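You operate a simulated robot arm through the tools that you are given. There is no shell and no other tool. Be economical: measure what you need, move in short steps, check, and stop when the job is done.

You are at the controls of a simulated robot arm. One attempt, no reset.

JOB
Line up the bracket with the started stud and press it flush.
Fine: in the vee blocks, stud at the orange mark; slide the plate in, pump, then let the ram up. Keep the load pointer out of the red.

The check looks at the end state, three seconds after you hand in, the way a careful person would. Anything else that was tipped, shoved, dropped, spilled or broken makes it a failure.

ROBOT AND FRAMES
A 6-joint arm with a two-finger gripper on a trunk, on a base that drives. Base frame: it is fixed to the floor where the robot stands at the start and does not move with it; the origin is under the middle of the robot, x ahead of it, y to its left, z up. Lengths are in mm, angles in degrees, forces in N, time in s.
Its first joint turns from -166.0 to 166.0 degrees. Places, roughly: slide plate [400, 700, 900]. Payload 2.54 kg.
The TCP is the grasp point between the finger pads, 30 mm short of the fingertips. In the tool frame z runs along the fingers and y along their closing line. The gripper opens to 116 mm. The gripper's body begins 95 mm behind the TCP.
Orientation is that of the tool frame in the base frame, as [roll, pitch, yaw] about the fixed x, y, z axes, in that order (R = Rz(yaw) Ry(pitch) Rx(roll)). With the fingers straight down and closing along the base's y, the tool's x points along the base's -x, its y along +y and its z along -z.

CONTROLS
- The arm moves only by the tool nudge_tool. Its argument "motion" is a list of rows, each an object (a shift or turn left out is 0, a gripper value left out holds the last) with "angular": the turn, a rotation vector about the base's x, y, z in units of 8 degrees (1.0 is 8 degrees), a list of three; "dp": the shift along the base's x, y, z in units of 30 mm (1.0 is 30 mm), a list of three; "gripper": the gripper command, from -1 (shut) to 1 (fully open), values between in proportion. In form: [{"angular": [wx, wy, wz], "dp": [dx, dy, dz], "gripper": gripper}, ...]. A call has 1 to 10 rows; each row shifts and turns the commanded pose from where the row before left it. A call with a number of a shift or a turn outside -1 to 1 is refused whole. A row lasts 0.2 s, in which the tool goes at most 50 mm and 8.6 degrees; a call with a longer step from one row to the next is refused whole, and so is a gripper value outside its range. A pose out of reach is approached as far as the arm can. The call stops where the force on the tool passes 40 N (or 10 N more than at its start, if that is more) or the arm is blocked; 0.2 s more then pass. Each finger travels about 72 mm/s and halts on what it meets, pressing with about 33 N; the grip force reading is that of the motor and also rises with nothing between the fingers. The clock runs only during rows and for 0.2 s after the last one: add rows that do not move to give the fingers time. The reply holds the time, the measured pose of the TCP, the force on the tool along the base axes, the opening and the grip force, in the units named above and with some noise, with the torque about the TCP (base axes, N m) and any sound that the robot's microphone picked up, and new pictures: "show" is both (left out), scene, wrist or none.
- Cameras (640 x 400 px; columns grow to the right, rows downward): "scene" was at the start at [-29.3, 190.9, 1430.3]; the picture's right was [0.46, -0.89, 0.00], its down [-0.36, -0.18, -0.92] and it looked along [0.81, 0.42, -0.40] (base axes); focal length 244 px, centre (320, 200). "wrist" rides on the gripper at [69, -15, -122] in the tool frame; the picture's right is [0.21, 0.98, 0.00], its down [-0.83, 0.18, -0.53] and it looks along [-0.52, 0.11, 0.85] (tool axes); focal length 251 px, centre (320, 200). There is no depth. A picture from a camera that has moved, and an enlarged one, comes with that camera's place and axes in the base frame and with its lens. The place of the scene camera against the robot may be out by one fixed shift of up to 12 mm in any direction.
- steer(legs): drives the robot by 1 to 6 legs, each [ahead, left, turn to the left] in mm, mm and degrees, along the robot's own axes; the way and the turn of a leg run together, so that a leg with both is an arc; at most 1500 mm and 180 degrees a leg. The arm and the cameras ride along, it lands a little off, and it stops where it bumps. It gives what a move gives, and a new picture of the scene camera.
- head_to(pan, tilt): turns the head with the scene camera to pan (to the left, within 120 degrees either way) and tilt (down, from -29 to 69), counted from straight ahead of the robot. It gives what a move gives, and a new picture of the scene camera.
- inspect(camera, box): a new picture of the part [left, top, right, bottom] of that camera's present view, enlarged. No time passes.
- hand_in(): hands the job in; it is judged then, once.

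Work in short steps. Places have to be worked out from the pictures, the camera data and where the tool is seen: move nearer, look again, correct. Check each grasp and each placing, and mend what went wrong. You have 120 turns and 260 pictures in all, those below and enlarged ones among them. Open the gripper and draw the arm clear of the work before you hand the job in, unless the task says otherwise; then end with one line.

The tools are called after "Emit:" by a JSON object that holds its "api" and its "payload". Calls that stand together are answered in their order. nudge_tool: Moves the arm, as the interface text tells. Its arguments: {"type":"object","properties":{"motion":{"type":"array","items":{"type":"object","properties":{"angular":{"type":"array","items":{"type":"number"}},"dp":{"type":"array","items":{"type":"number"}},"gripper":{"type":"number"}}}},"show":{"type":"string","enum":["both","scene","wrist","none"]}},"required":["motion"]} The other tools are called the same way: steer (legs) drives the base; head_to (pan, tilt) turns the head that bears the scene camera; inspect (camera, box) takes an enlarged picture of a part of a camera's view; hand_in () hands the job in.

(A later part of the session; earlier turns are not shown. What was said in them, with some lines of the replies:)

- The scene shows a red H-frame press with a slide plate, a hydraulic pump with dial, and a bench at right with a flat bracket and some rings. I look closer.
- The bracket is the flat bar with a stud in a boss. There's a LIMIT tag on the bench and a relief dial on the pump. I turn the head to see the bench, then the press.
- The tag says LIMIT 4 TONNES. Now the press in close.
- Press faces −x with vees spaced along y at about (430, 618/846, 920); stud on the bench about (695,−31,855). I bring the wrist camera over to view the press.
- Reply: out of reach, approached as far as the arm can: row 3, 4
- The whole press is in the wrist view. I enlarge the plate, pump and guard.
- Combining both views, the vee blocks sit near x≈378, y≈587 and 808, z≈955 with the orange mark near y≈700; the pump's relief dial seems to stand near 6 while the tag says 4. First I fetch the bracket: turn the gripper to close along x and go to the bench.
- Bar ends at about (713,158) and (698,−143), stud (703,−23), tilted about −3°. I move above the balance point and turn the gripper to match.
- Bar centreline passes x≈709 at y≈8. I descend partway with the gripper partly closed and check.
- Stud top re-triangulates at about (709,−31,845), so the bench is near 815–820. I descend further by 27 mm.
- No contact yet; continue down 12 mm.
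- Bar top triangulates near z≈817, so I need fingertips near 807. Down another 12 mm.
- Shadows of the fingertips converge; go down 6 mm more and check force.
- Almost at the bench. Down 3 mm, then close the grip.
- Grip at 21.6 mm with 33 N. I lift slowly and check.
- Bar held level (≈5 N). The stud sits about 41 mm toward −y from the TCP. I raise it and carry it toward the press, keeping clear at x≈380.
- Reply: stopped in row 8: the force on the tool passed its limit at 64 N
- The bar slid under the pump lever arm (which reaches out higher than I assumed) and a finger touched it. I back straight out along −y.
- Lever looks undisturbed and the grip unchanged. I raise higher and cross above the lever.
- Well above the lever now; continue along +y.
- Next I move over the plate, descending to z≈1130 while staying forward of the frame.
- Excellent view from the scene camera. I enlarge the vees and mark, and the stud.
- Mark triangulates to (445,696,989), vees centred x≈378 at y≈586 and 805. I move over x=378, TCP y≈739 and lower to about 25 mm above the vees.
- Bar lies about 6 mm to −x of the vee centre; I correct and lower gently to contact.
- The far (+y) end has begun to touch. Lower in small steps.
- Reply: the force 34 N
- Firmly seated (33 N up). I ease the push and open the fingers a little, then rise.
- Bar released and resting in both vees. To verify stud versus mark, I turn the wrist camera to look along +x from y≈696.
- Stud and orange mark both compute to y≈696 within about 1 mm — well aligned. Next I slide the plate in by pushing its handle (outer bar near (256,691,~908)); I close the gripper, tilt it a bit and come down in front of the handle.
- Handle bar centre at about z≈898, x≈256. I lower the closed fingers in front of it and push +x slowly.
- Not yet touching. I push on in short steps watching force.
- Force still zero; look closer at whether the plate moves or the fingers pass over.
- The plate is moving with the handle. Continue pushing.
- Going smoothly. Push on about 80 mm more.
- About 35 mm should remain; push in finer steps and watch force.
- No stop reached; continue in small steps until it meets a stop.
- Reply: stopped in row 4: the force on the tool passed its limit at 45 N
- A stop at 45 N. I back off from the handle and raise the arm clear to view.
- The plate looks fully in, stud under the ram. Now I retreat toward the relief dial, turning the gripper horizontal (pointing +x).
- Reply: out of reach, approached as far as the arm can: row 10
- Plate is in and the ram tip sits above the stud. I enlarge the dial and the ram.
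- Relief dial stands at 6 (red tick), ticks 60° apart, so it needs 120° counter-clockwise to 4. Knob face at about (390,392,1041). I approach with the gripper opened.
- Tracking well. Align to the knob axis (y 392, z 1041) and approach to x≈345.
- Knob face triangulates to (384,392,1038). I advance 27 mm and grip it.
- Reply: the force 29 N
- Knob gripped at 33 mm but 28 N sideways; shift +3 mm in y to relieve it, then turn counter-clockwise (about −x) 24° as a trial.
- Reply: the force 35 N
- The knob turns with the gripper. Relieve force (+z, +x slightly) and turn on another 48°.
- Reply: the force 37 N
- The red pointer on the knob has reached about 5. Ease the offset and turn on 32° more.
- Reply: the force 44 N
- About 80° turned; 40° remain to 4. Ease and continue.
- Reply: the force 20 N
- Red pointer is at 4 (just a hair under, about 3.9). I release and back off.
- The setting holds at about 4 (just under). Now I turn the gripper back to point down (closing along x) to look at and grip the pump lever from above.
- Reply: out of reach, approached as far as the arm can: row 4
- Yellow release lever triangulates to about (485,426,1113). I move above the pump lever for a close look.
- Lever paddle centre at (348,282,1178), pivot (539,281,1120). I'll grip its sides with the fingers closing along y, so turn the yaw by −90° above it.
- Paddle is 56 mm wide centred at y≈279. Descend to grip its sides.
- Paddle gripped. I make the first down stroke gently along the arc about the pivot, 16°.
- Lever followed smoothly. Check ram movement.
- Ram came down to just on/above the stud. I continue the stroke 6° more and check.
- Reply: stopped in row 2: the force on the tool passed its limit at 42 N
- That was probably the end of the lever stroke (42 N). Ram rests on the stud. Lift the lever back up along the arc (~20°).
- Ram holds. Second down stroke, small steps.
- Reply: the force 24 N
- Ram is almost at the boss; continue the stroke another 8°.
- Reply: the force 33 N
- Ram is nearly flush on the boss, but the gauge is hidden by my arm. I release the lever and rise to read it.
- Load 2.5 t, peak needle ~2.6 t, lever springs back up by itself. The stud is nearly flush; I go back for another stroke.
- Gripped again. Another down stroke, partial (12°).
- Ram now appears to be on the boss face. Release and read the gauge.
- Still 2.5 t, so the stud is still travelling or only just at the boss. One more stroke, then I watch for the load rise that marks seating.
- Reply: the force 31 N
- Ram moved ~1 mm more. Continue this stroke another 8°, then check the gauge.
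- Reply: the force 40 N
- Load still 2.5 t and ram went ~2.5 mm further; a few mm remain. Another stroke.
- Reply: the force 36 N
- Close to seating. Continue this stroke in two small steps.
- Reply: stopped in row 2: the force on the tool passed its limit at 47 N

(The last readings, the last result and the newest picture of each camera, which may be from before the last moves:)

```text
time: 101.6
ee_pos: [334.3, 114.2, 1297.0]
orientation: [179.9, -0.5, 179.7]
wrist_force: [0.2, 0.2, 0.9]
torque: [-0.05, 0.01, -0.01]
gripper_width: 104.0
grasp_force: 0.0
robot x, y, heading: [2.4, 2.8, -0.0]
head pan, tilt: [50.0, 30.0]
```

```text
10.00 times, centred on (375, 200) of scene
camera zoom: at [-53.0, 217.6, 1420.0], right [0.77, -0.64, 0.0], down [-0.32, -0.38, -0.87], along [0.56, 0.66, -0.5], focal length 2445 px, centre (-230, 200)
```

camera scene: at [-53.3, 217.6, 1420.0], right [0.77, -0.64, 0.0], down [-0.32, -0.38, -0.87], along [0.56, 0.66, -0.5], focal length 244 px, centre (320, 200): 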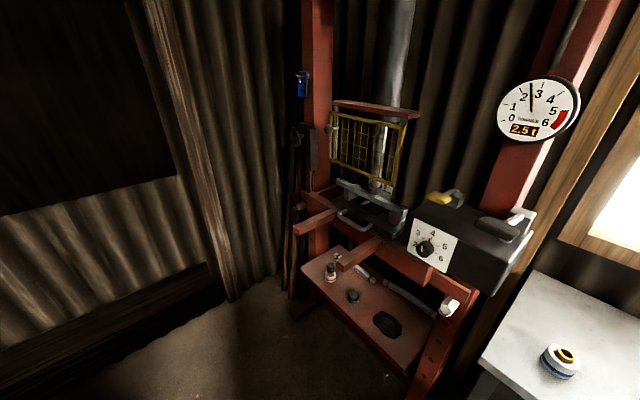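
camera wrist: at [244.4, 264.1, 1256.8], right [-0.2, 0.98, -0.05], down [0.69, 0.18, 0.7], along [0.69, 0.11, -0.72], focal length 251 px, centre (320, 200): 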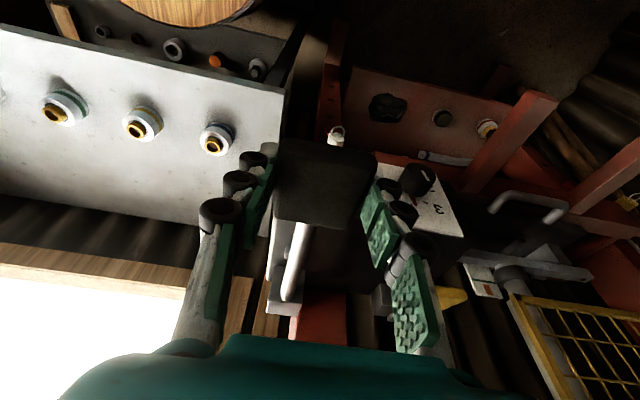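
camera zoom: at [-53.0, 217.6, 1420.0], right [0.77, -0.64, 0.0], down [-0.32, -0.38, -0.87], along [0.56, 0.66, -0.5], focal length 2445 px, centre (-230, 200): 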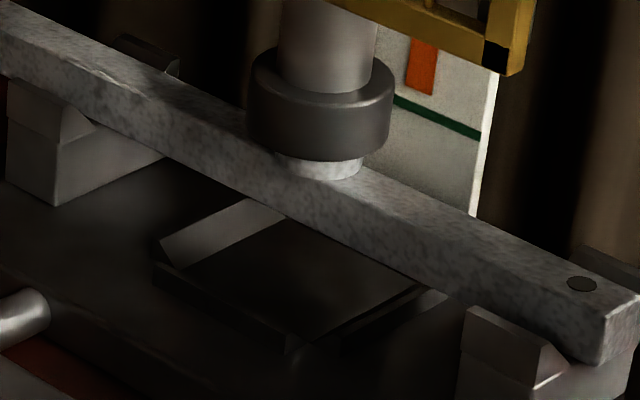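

Load has risen to about 3.5 t, well below red: the stud is seated. Now to release the ram; I move over the yellow lever to see how it works.

Emit:
{"api": "nudge_tool", "payload": {"motion": [{"dp": [0, 1, 0], "gripper": -1}, {"dp": [0, 1, 0]}, {"dp": [0, 1, 0]}, {"dp": [0, 1, 0]}, {"dp": [0, 1, 0]}, {"dp": [0, 1, 0]}, {"dp": [0.4, 1, 0]}, {"dp": [0.6, 1, 0]}, {"dp": [0.6, 1, 0]}, {"dp": [0.6, 1, -0.3]}]}}

Emit:
{"api": "inspect", "payload": {"camera": "wrist", "box": [200, 60, 440, 240]}}

Emit:
{"api": "inspect", "payload": {"camera": "scene", "box": [410, 170, 490, 230]}}

```text
time: 103.8
ee_pos: [401.4, 411.7, 1286.2]
orientation: [180.0, -0.5, 179.8]
wrist_force: [-0.3, -0.5, 0.3]
torque: [0.06, -0.04, 0.01]
gripper_width: 0.3
grasp_force: 28.9
robot x, y, heading: [-0.2, -4.5, -0.1]
head pan, tilt: [50.0, 30.0]
camera scene: at [-53.3, 217.2, 1420.1], right [0.77, -0.64, 0.0], down [-0.32, -0.38, -0.87], along [0.56, 0.66, -0.5], focal length 244 px, centre (320, 200)
camera wrist: at [334.5, 397.6, 1409.4], right [-0.21, 0.98, 0.0], down [0.83, 0.18, 0.53], along [0.51, 0.11, -0.85], focal length 251 px, centre (320, 200)
```

scene: 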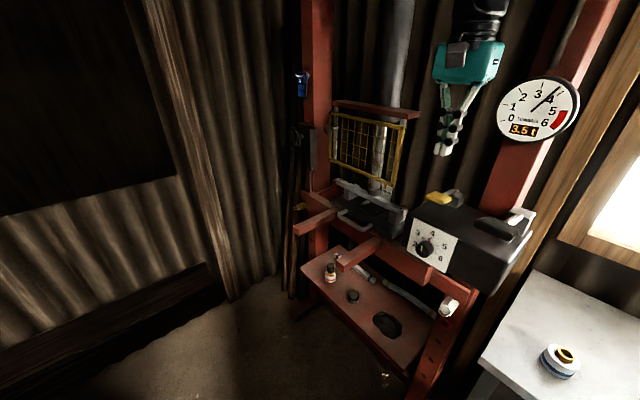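
wrist: 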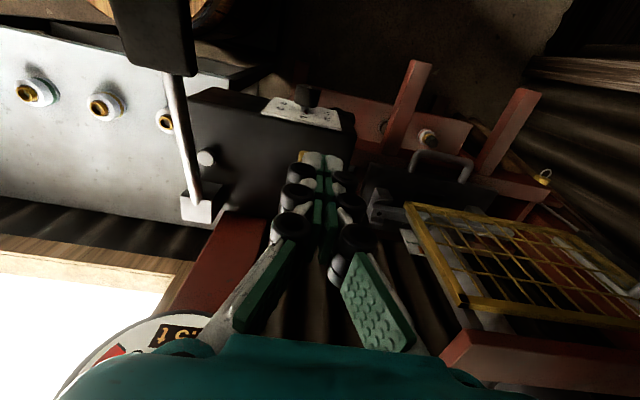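

```text
2.22 times, centred on (320, 150) of wrist
camera zoom: at [334.5, 397.6, 1409.4], right [-0.21, 0.98, 0.0], down [0.83, 0.18, 0.53], along [0.51, 0.11, -0.85], focal length 559 px, centre (320, 311)
```

zoom: 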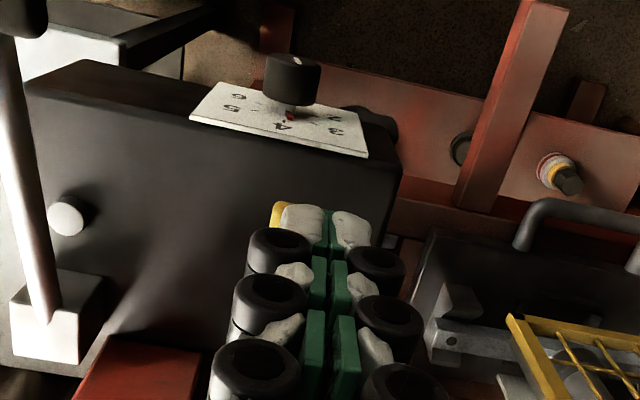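

```text
6.67 times, centred on (450, 200) of scene
camera zoom: at [-53.3, 217.2, 1420.1], right [0.77, -0.64, 0.0], down [-0.32, -0.38, -0.87], along [0.56, 0.66, -0.5], focal length 1630 px, centre (-547, 200)
```

zoom: 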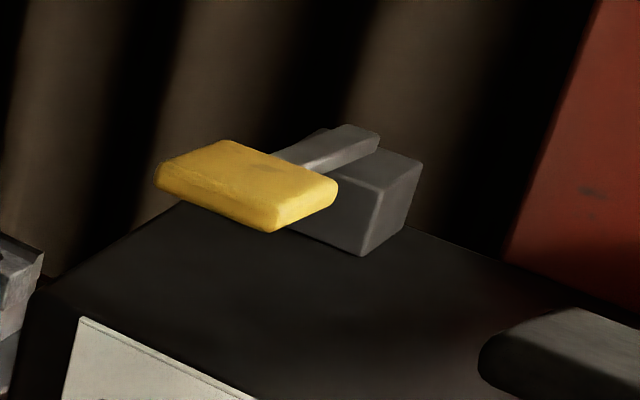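

The yellow paddle looks like a press-down release, centre near (473,427), top ≈1120. I tilt the hand back to keep the wrist clear of the gauge and come in above it.

Emit:
{"api": "nudge_tool", "payload": {"motion": [{"dp": [0.3, 0.2, -0.3], "angular": [0, -1, 0]}, {"dp": [0.3, 0.2, -0.4], "angular": [0, -1, 0]}, {"dp": [0.3, 0.15, -0.4], "angular": [0, -1, 0]}, {"dp": [0.4, 0, -0.9]}, {"dp": [0.4, 0, -0.9]}, {"dp": [0, 0, 0]}]}}

Emit:
{"api": "inspect", "payload": {"camera": "wrist", "box": [220, 90, 420, 240]}}

Emit:
{"api": "inspect", "payload": {"camera": "scene", "box": [410, 150, 490, 230]}}

```text
time: 105.2
ee_pos: [450.1, 428.7, 1202.8]
orientation: [179.9, 23.4, 179.7]
wrist_force: [-1.5, 0.2, 0.2]
torque: [-0.01, 0.0, 0.01]
gripper_width: 0.0
grasp_force: 28.3
robot x, y, heading: [-1.7, -2.0, -0.1]
head pan, tilt: [50.0, 30.0]
camera scene: at [-53.1, 217.5, 1420.1], right [0.77, -0.64, 0.0], down [-0.32, -0.38, -0.87], along [0.56, 0.66, -0.5], focal length 244 px, centre (320, 200)
camera wrist: at [339.9, 414.5, 1287.4], right [-0.19, 0.98, -0.08], down [0.55, 0.18, 0.82], along [0.82, 0.11, -0.57], focal length 251 px, centre (320, 200)
```

scene: 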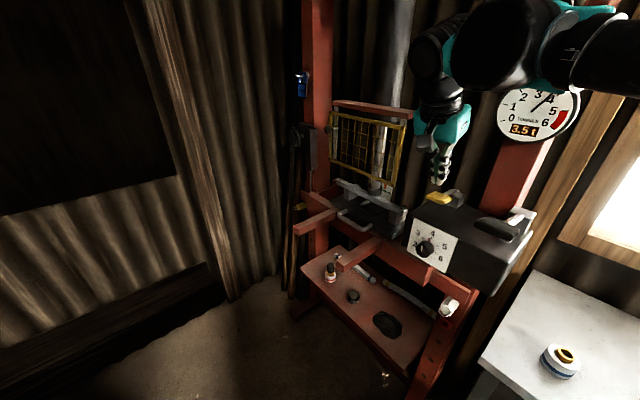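
wrist: 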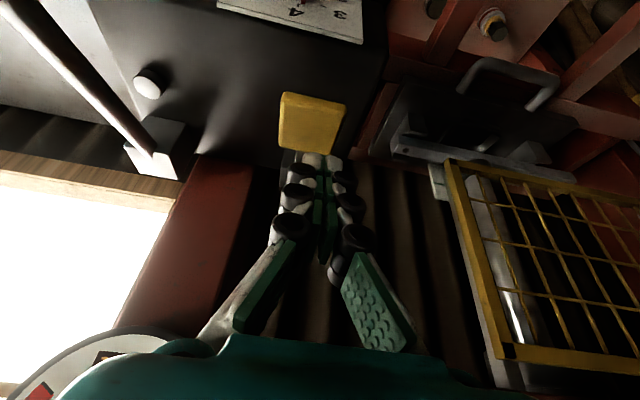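

```text
2.67 times, centred on (320, 165) of wrist
camera zoom: at [339.9, 414.5, 1287.4], right [-0.19, 0.98, -0.08], down [0.55, 0.18, 0.82], along [0.82, 0.11, -0.57], focal length 670 px, centre (320, 293)
```

zoom: 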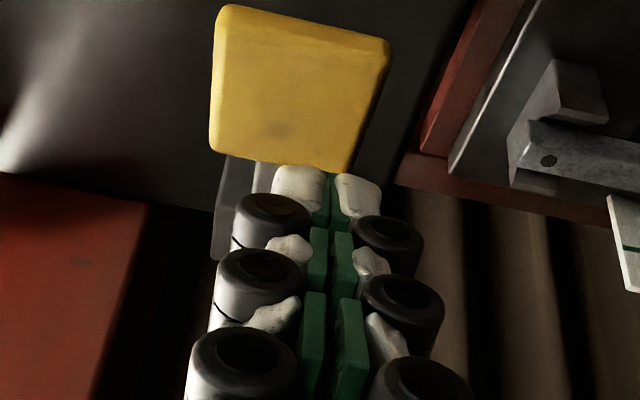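

```text
5.00 times, centred on (450, 190) of scene
camera zoom: at [-53.1, 217.5, 1420.1], right [0.77, -0.64, 0.0], down [-0.32, -0.38, -0.87], along [0.56, 0.66, -0.5], focal length 1222 px, centre (-330, 250)
```

zoom: 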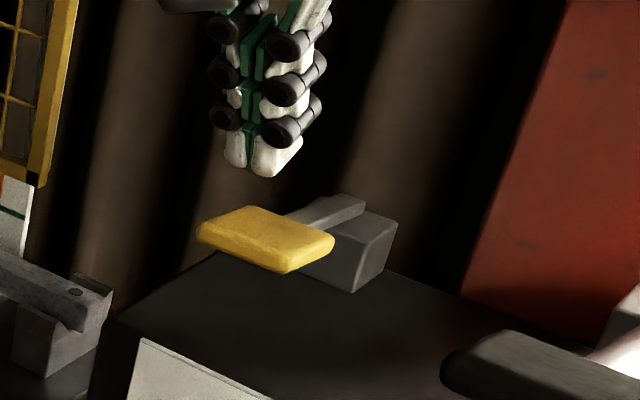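

Paddle centre (477,420,1118). I align fingertips and press down in small steps.

Emit:
{"api": "nudge_tool", "payload": {"motion": [{"dp": [0.35, -0.27, -0.5]}, {"dp": [0, 0, -0.6]}, {"dp": [0, 0, -0.4]}, {"dp": [0, 0, -0.3]}, {"dp": [0, 0, -0.2]}, {"dp": [0, 0, -0.2]}, {"dp": [0, 0, 0]}]}}

Emit:
{"api": "inspect", "payload": {"camera": "scene", "box": [410, 150, 490, 230]}}

Emit:
{"api": "inspect", "payload": {"camera": "scene", "box": [480, 60, 600, 150]}}

```text
time: 106.5
ee_pos: [462.4, 420.3, 1144.6]
orientation: [179.9, 23.7, 179.7]
wrist_force: [-6.1, -3.0, 21.1]
torque: [-0.15, 0.19, 0.08]
gripper_width: 6.0
grasp_force: 28.9
robot x, y, heading: [-1.4, 2.7, 0.1]
head pan, tilt: [50.0, 30.0]
stopped in row 6: the force on the tool passed its limit at 54 N (the readings are from after the stop); the commanded pose is now the measured one
camera scene: at [-53.9, 217.0, 1420.1], right [0.77, -0.64, 0.0], down [-0.32, -0.38, -0.87], along [0.56, 0.66, -0.5], focal length 244 px, centre (320, 200)
camera wrist: at [350.3, 405.2, 1228.4], right [-0.19, 0.98, -0.08], down [0.54, 0.18, 0.82], along [0.82, 0.11, -0.56], focal length 251 px, centre (320, 200)
```

scene: 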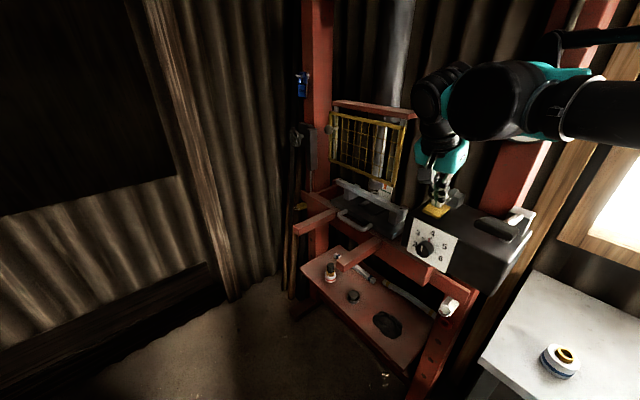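
wrist: 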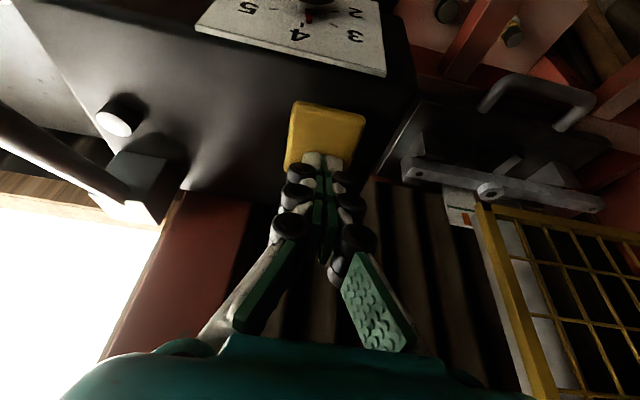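

```text
5.00 times, centred on (450, 190) of scene
camera zoom: at [-53.9, 217.0, 1420.1], right [0.77, -0.64, 0.0], down [-0.32, -0.38, -0.87], along [0.56, 0.66, -0.5], focal length 1222 px, centre (-330, 250)
```

zoom: 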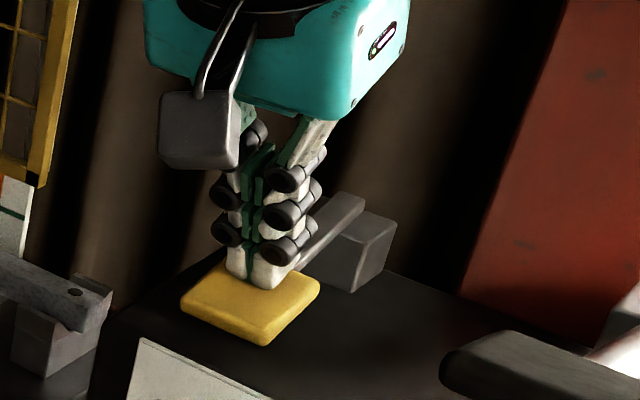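

```text
4.44 times, centred on (540, 105) of scene
camera zoom: at [-53.9, 217.0, 1420.1], right [0.77, -0.64, 0.0], down [-0.32, -0.38, -0.87], along [0.56, 0.66, -0.5], focal length 1086 px, centre (-658, 622)
```

zoom: 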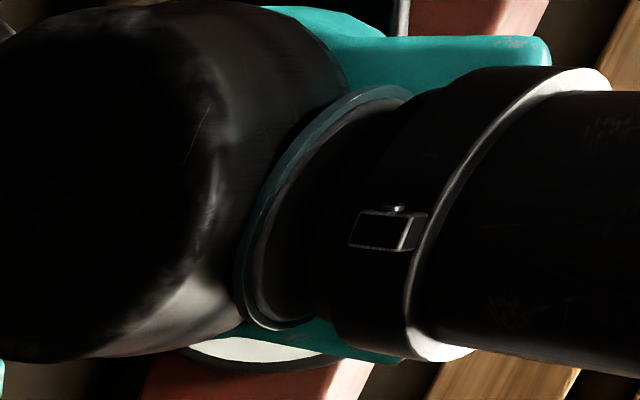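

The paddle is pressed down, and in the wrist view the stud area appears uncovered. I hold a moment and look at the ram.

Emit:
{"api": "nudge_tool", "payload": {"motion": [{"dp": [0, 0, 0]}, {"dp": [0, 0, 0]}, {"dp": [0, 0, 0]}, {"dp": [0, 0, 0]}, {"dp": [0, 0, 0]}, {"dp": [0, 0, 0]}], "show": "none"}}

Emit:
{"api": "inspect", "payload": {"camera": "scene", "box": [345, 170, 405, 220]}}

Emit:
{"api": "inspect", "payload": {"camera": "wrist", "box": [400, 140, 600, 280]}}

```text
time: 107.9
ee_pos: [462.0, 418.4, 1143.7]
orientation: [179.9, 23.7, 179.6]
wrist_force: [-7.5, -2.2, 33.6]
torque: [-0.05, 0.23, 0.0]
gripper_width: 6.2
grasp_force: 28.8
robot x, y, heading: [-0.8, -1.5, -0.2]
head pan, tilt: [50.0, 30.0]
```

```text
8.00 times, centred on (375, 195) of scene
camera zoom: at [-54.2, 216.8, 1420.1], right [0.77, -0.64, 0.0], down [-0.32, -0.38, -0.87], along [0.56, 0.66, -0.5], focal length 1956 px, centre (-120, 240)
```

zoom: 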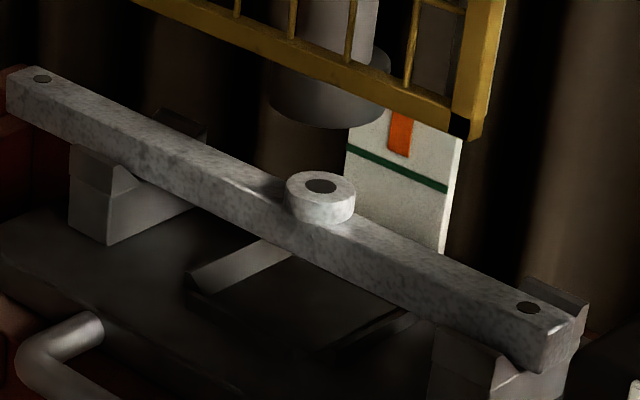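

```text
2.86 times, centred on (500, 210) of wrist
camera zoom: at [350.3, 405.2, 1228.1], right [-0.19, 0.98, -0.08], down [0.54, 0.18, 0.82], along [0.82, 0.11, -0.56], focal length 718 px, centre (-194, 171)
```

zoom: 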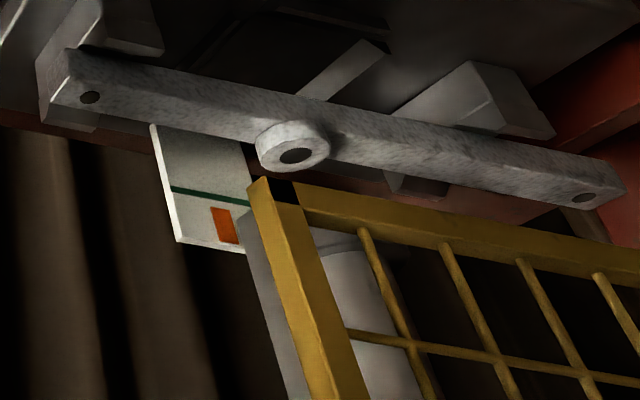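

Stud is flush in the boss and the ram is up. I lift off and draw the arm clear.

Emit:
{"api": "nudge_tool", "payload": {"motion": [{"dp": [0, 0, 0.5]}, {"dp": [0, 0, 1]}, {"dp": [-0.5, 0, 1]}, {"dp": [-1, 0, 1]}, {"dp": [-1, 0, 1], "angular": [0, 1, 0]}, {"dp": [-1, -0.5, 0.3], "angular": [0, 1, 0]}, {"dp": [-0.5, -1, 0], "angular": [0, 1, 0]}, {"dp": [0, -1, 0], "gripper": 1}, {"dp": [0, -1, 0]}, {"dp": [0, -1, 0]}], "show": "none"}}

Emit:
{"api": "nudge_tool", "payload": {"motion": [{"dp": [0, -1, 0]}, {"dp": [0, -1, 0]}, {"dp": [0, -1, 0]}, {"dp": [0, 0, 0]}, {"dp": [0, 0, 0]}]}}

Emit:
{"api": "inspect", "payload": {"camera": "scene", "box": [320, 130, 560, 280]}}

Emit:
{"api": "inspect", "payload": {"camera": "scene", "box": [480, 60, 600, 150]}}

```text
time: 110.1
ee_pos: [341.0, 285.0, 1287.0]
orientation: [179.9, -0.4, 179.9]
wrist_force: [0.2, 0.4, -0.1]
torque: [-0.06, -0.01, -0.03]
gripper_width: 105.8
grasp_force: 0.0
robot x, y, heading: [-2.1, -0.3, -0.1]
head pan, tilt: [50.0, 30.0]
```

```text
time: 111.3
ee_pos: [342.2, 195.4, 1286.8]
orientation: [-179.9, -0.4, 179.6]
wrist_force: [-0.1, 0.1, 0.2]
torque: [0.0, -0.03, -0.02]
gripper_width: 116.1
grasp_force: 0.1
robot x, y, heading: [-1.3, -1.5, -0.3]
head pan, tilt: [50.0, 30.0]
camera scene: at [-53.1, 217.5, 1420.1], right [0.77, -0.64, 0.0], down [-0.32, -0.38, -0.87], along [0.56, 0.66, -0.5], focal length 244 px, centre (320, 200)
camera wrist: at [274.2, 181.3, 1409.1], right [-0.21, 0.98, 0.0], down [0.83, 0.18, 0.53], along [0.52, 0.11, -0.85], focal length 251 px, centre (320, 200)
```

scene: 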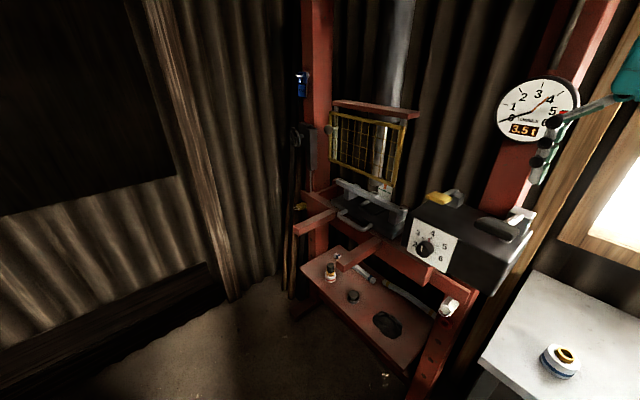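
wrist: 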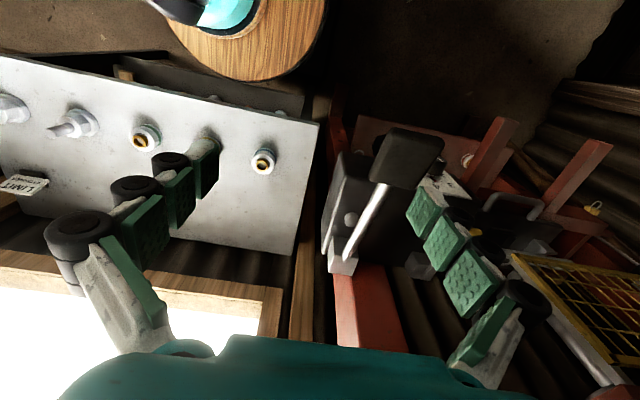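

```text
2.67 times, centred on (440, 205) of scene
camera zoom: at [-53.1, 217.5, 1420.1], right [0.77, -0.64, 0.0], down [-0.32, -0.38, -0.87], along [0.56, 0.66, -0.5], focal length 652 px, centre (0, 187)
```

zoom: 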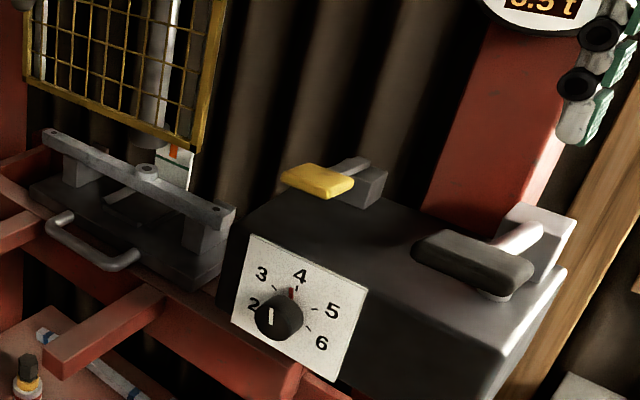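

```text
4.44 times, centred on (540, 105) of scene
camera zoom: at [-53.1, 217.5, 1420.1], right [0.77, -0.64, 0.0], down [-0.32, -0.38, -0.87], along [0.56, 0.66, -0.5], focal length 1086 px, centre (-658, 622)
```

zoom: 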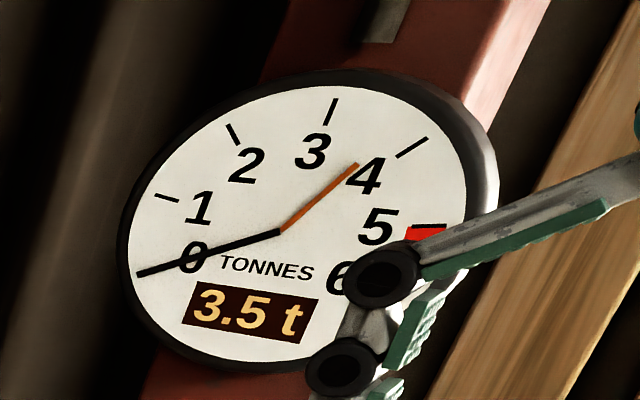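

Load is back at 0, the peak was about 3.5 t, both levers are up, and the bracket sits in the vees with the stud flush. I draw the arm a little further off and hand in.

Emit:
{"api": "nudge_tool", "payload": {"motion": [{"dp": [0, -1, 0]}, {"dp": [0, -1, 0]}, {"dp": [0, -1, 0]}, {"dp": [0, -1, 0]}, {"dp": [0, 0, 0]}], "show": "none"}}

Emit:
{"api": "hand_in", "payload": {}}

```text
time: 112.5
ee_pos: [340.3, 72.4, 1285.7]
orientation: [-180.0, -0.4, 179.7]
wrist_force: [0.6, 0.2, -0.4]
torque: [0.01, -0.05, -0.01]
gripper_width: 115.8
grasp_force: 0.0
robot x, y, heading: [-0.1, -3.6, -0.1]
head pan, tilt: [50.0, 30.0]
```

```text
The job is handed in.
```

The stud is pressed flush in the bracket at the orange mark, the load peaked at about 3.5 t (relief dial turned from 6 to about 4 to match the bench limit tag), the ram is back up with the gauge at 0, and the arm is clear; on the way in the bar bumped the pump lever once, with no visible effect.
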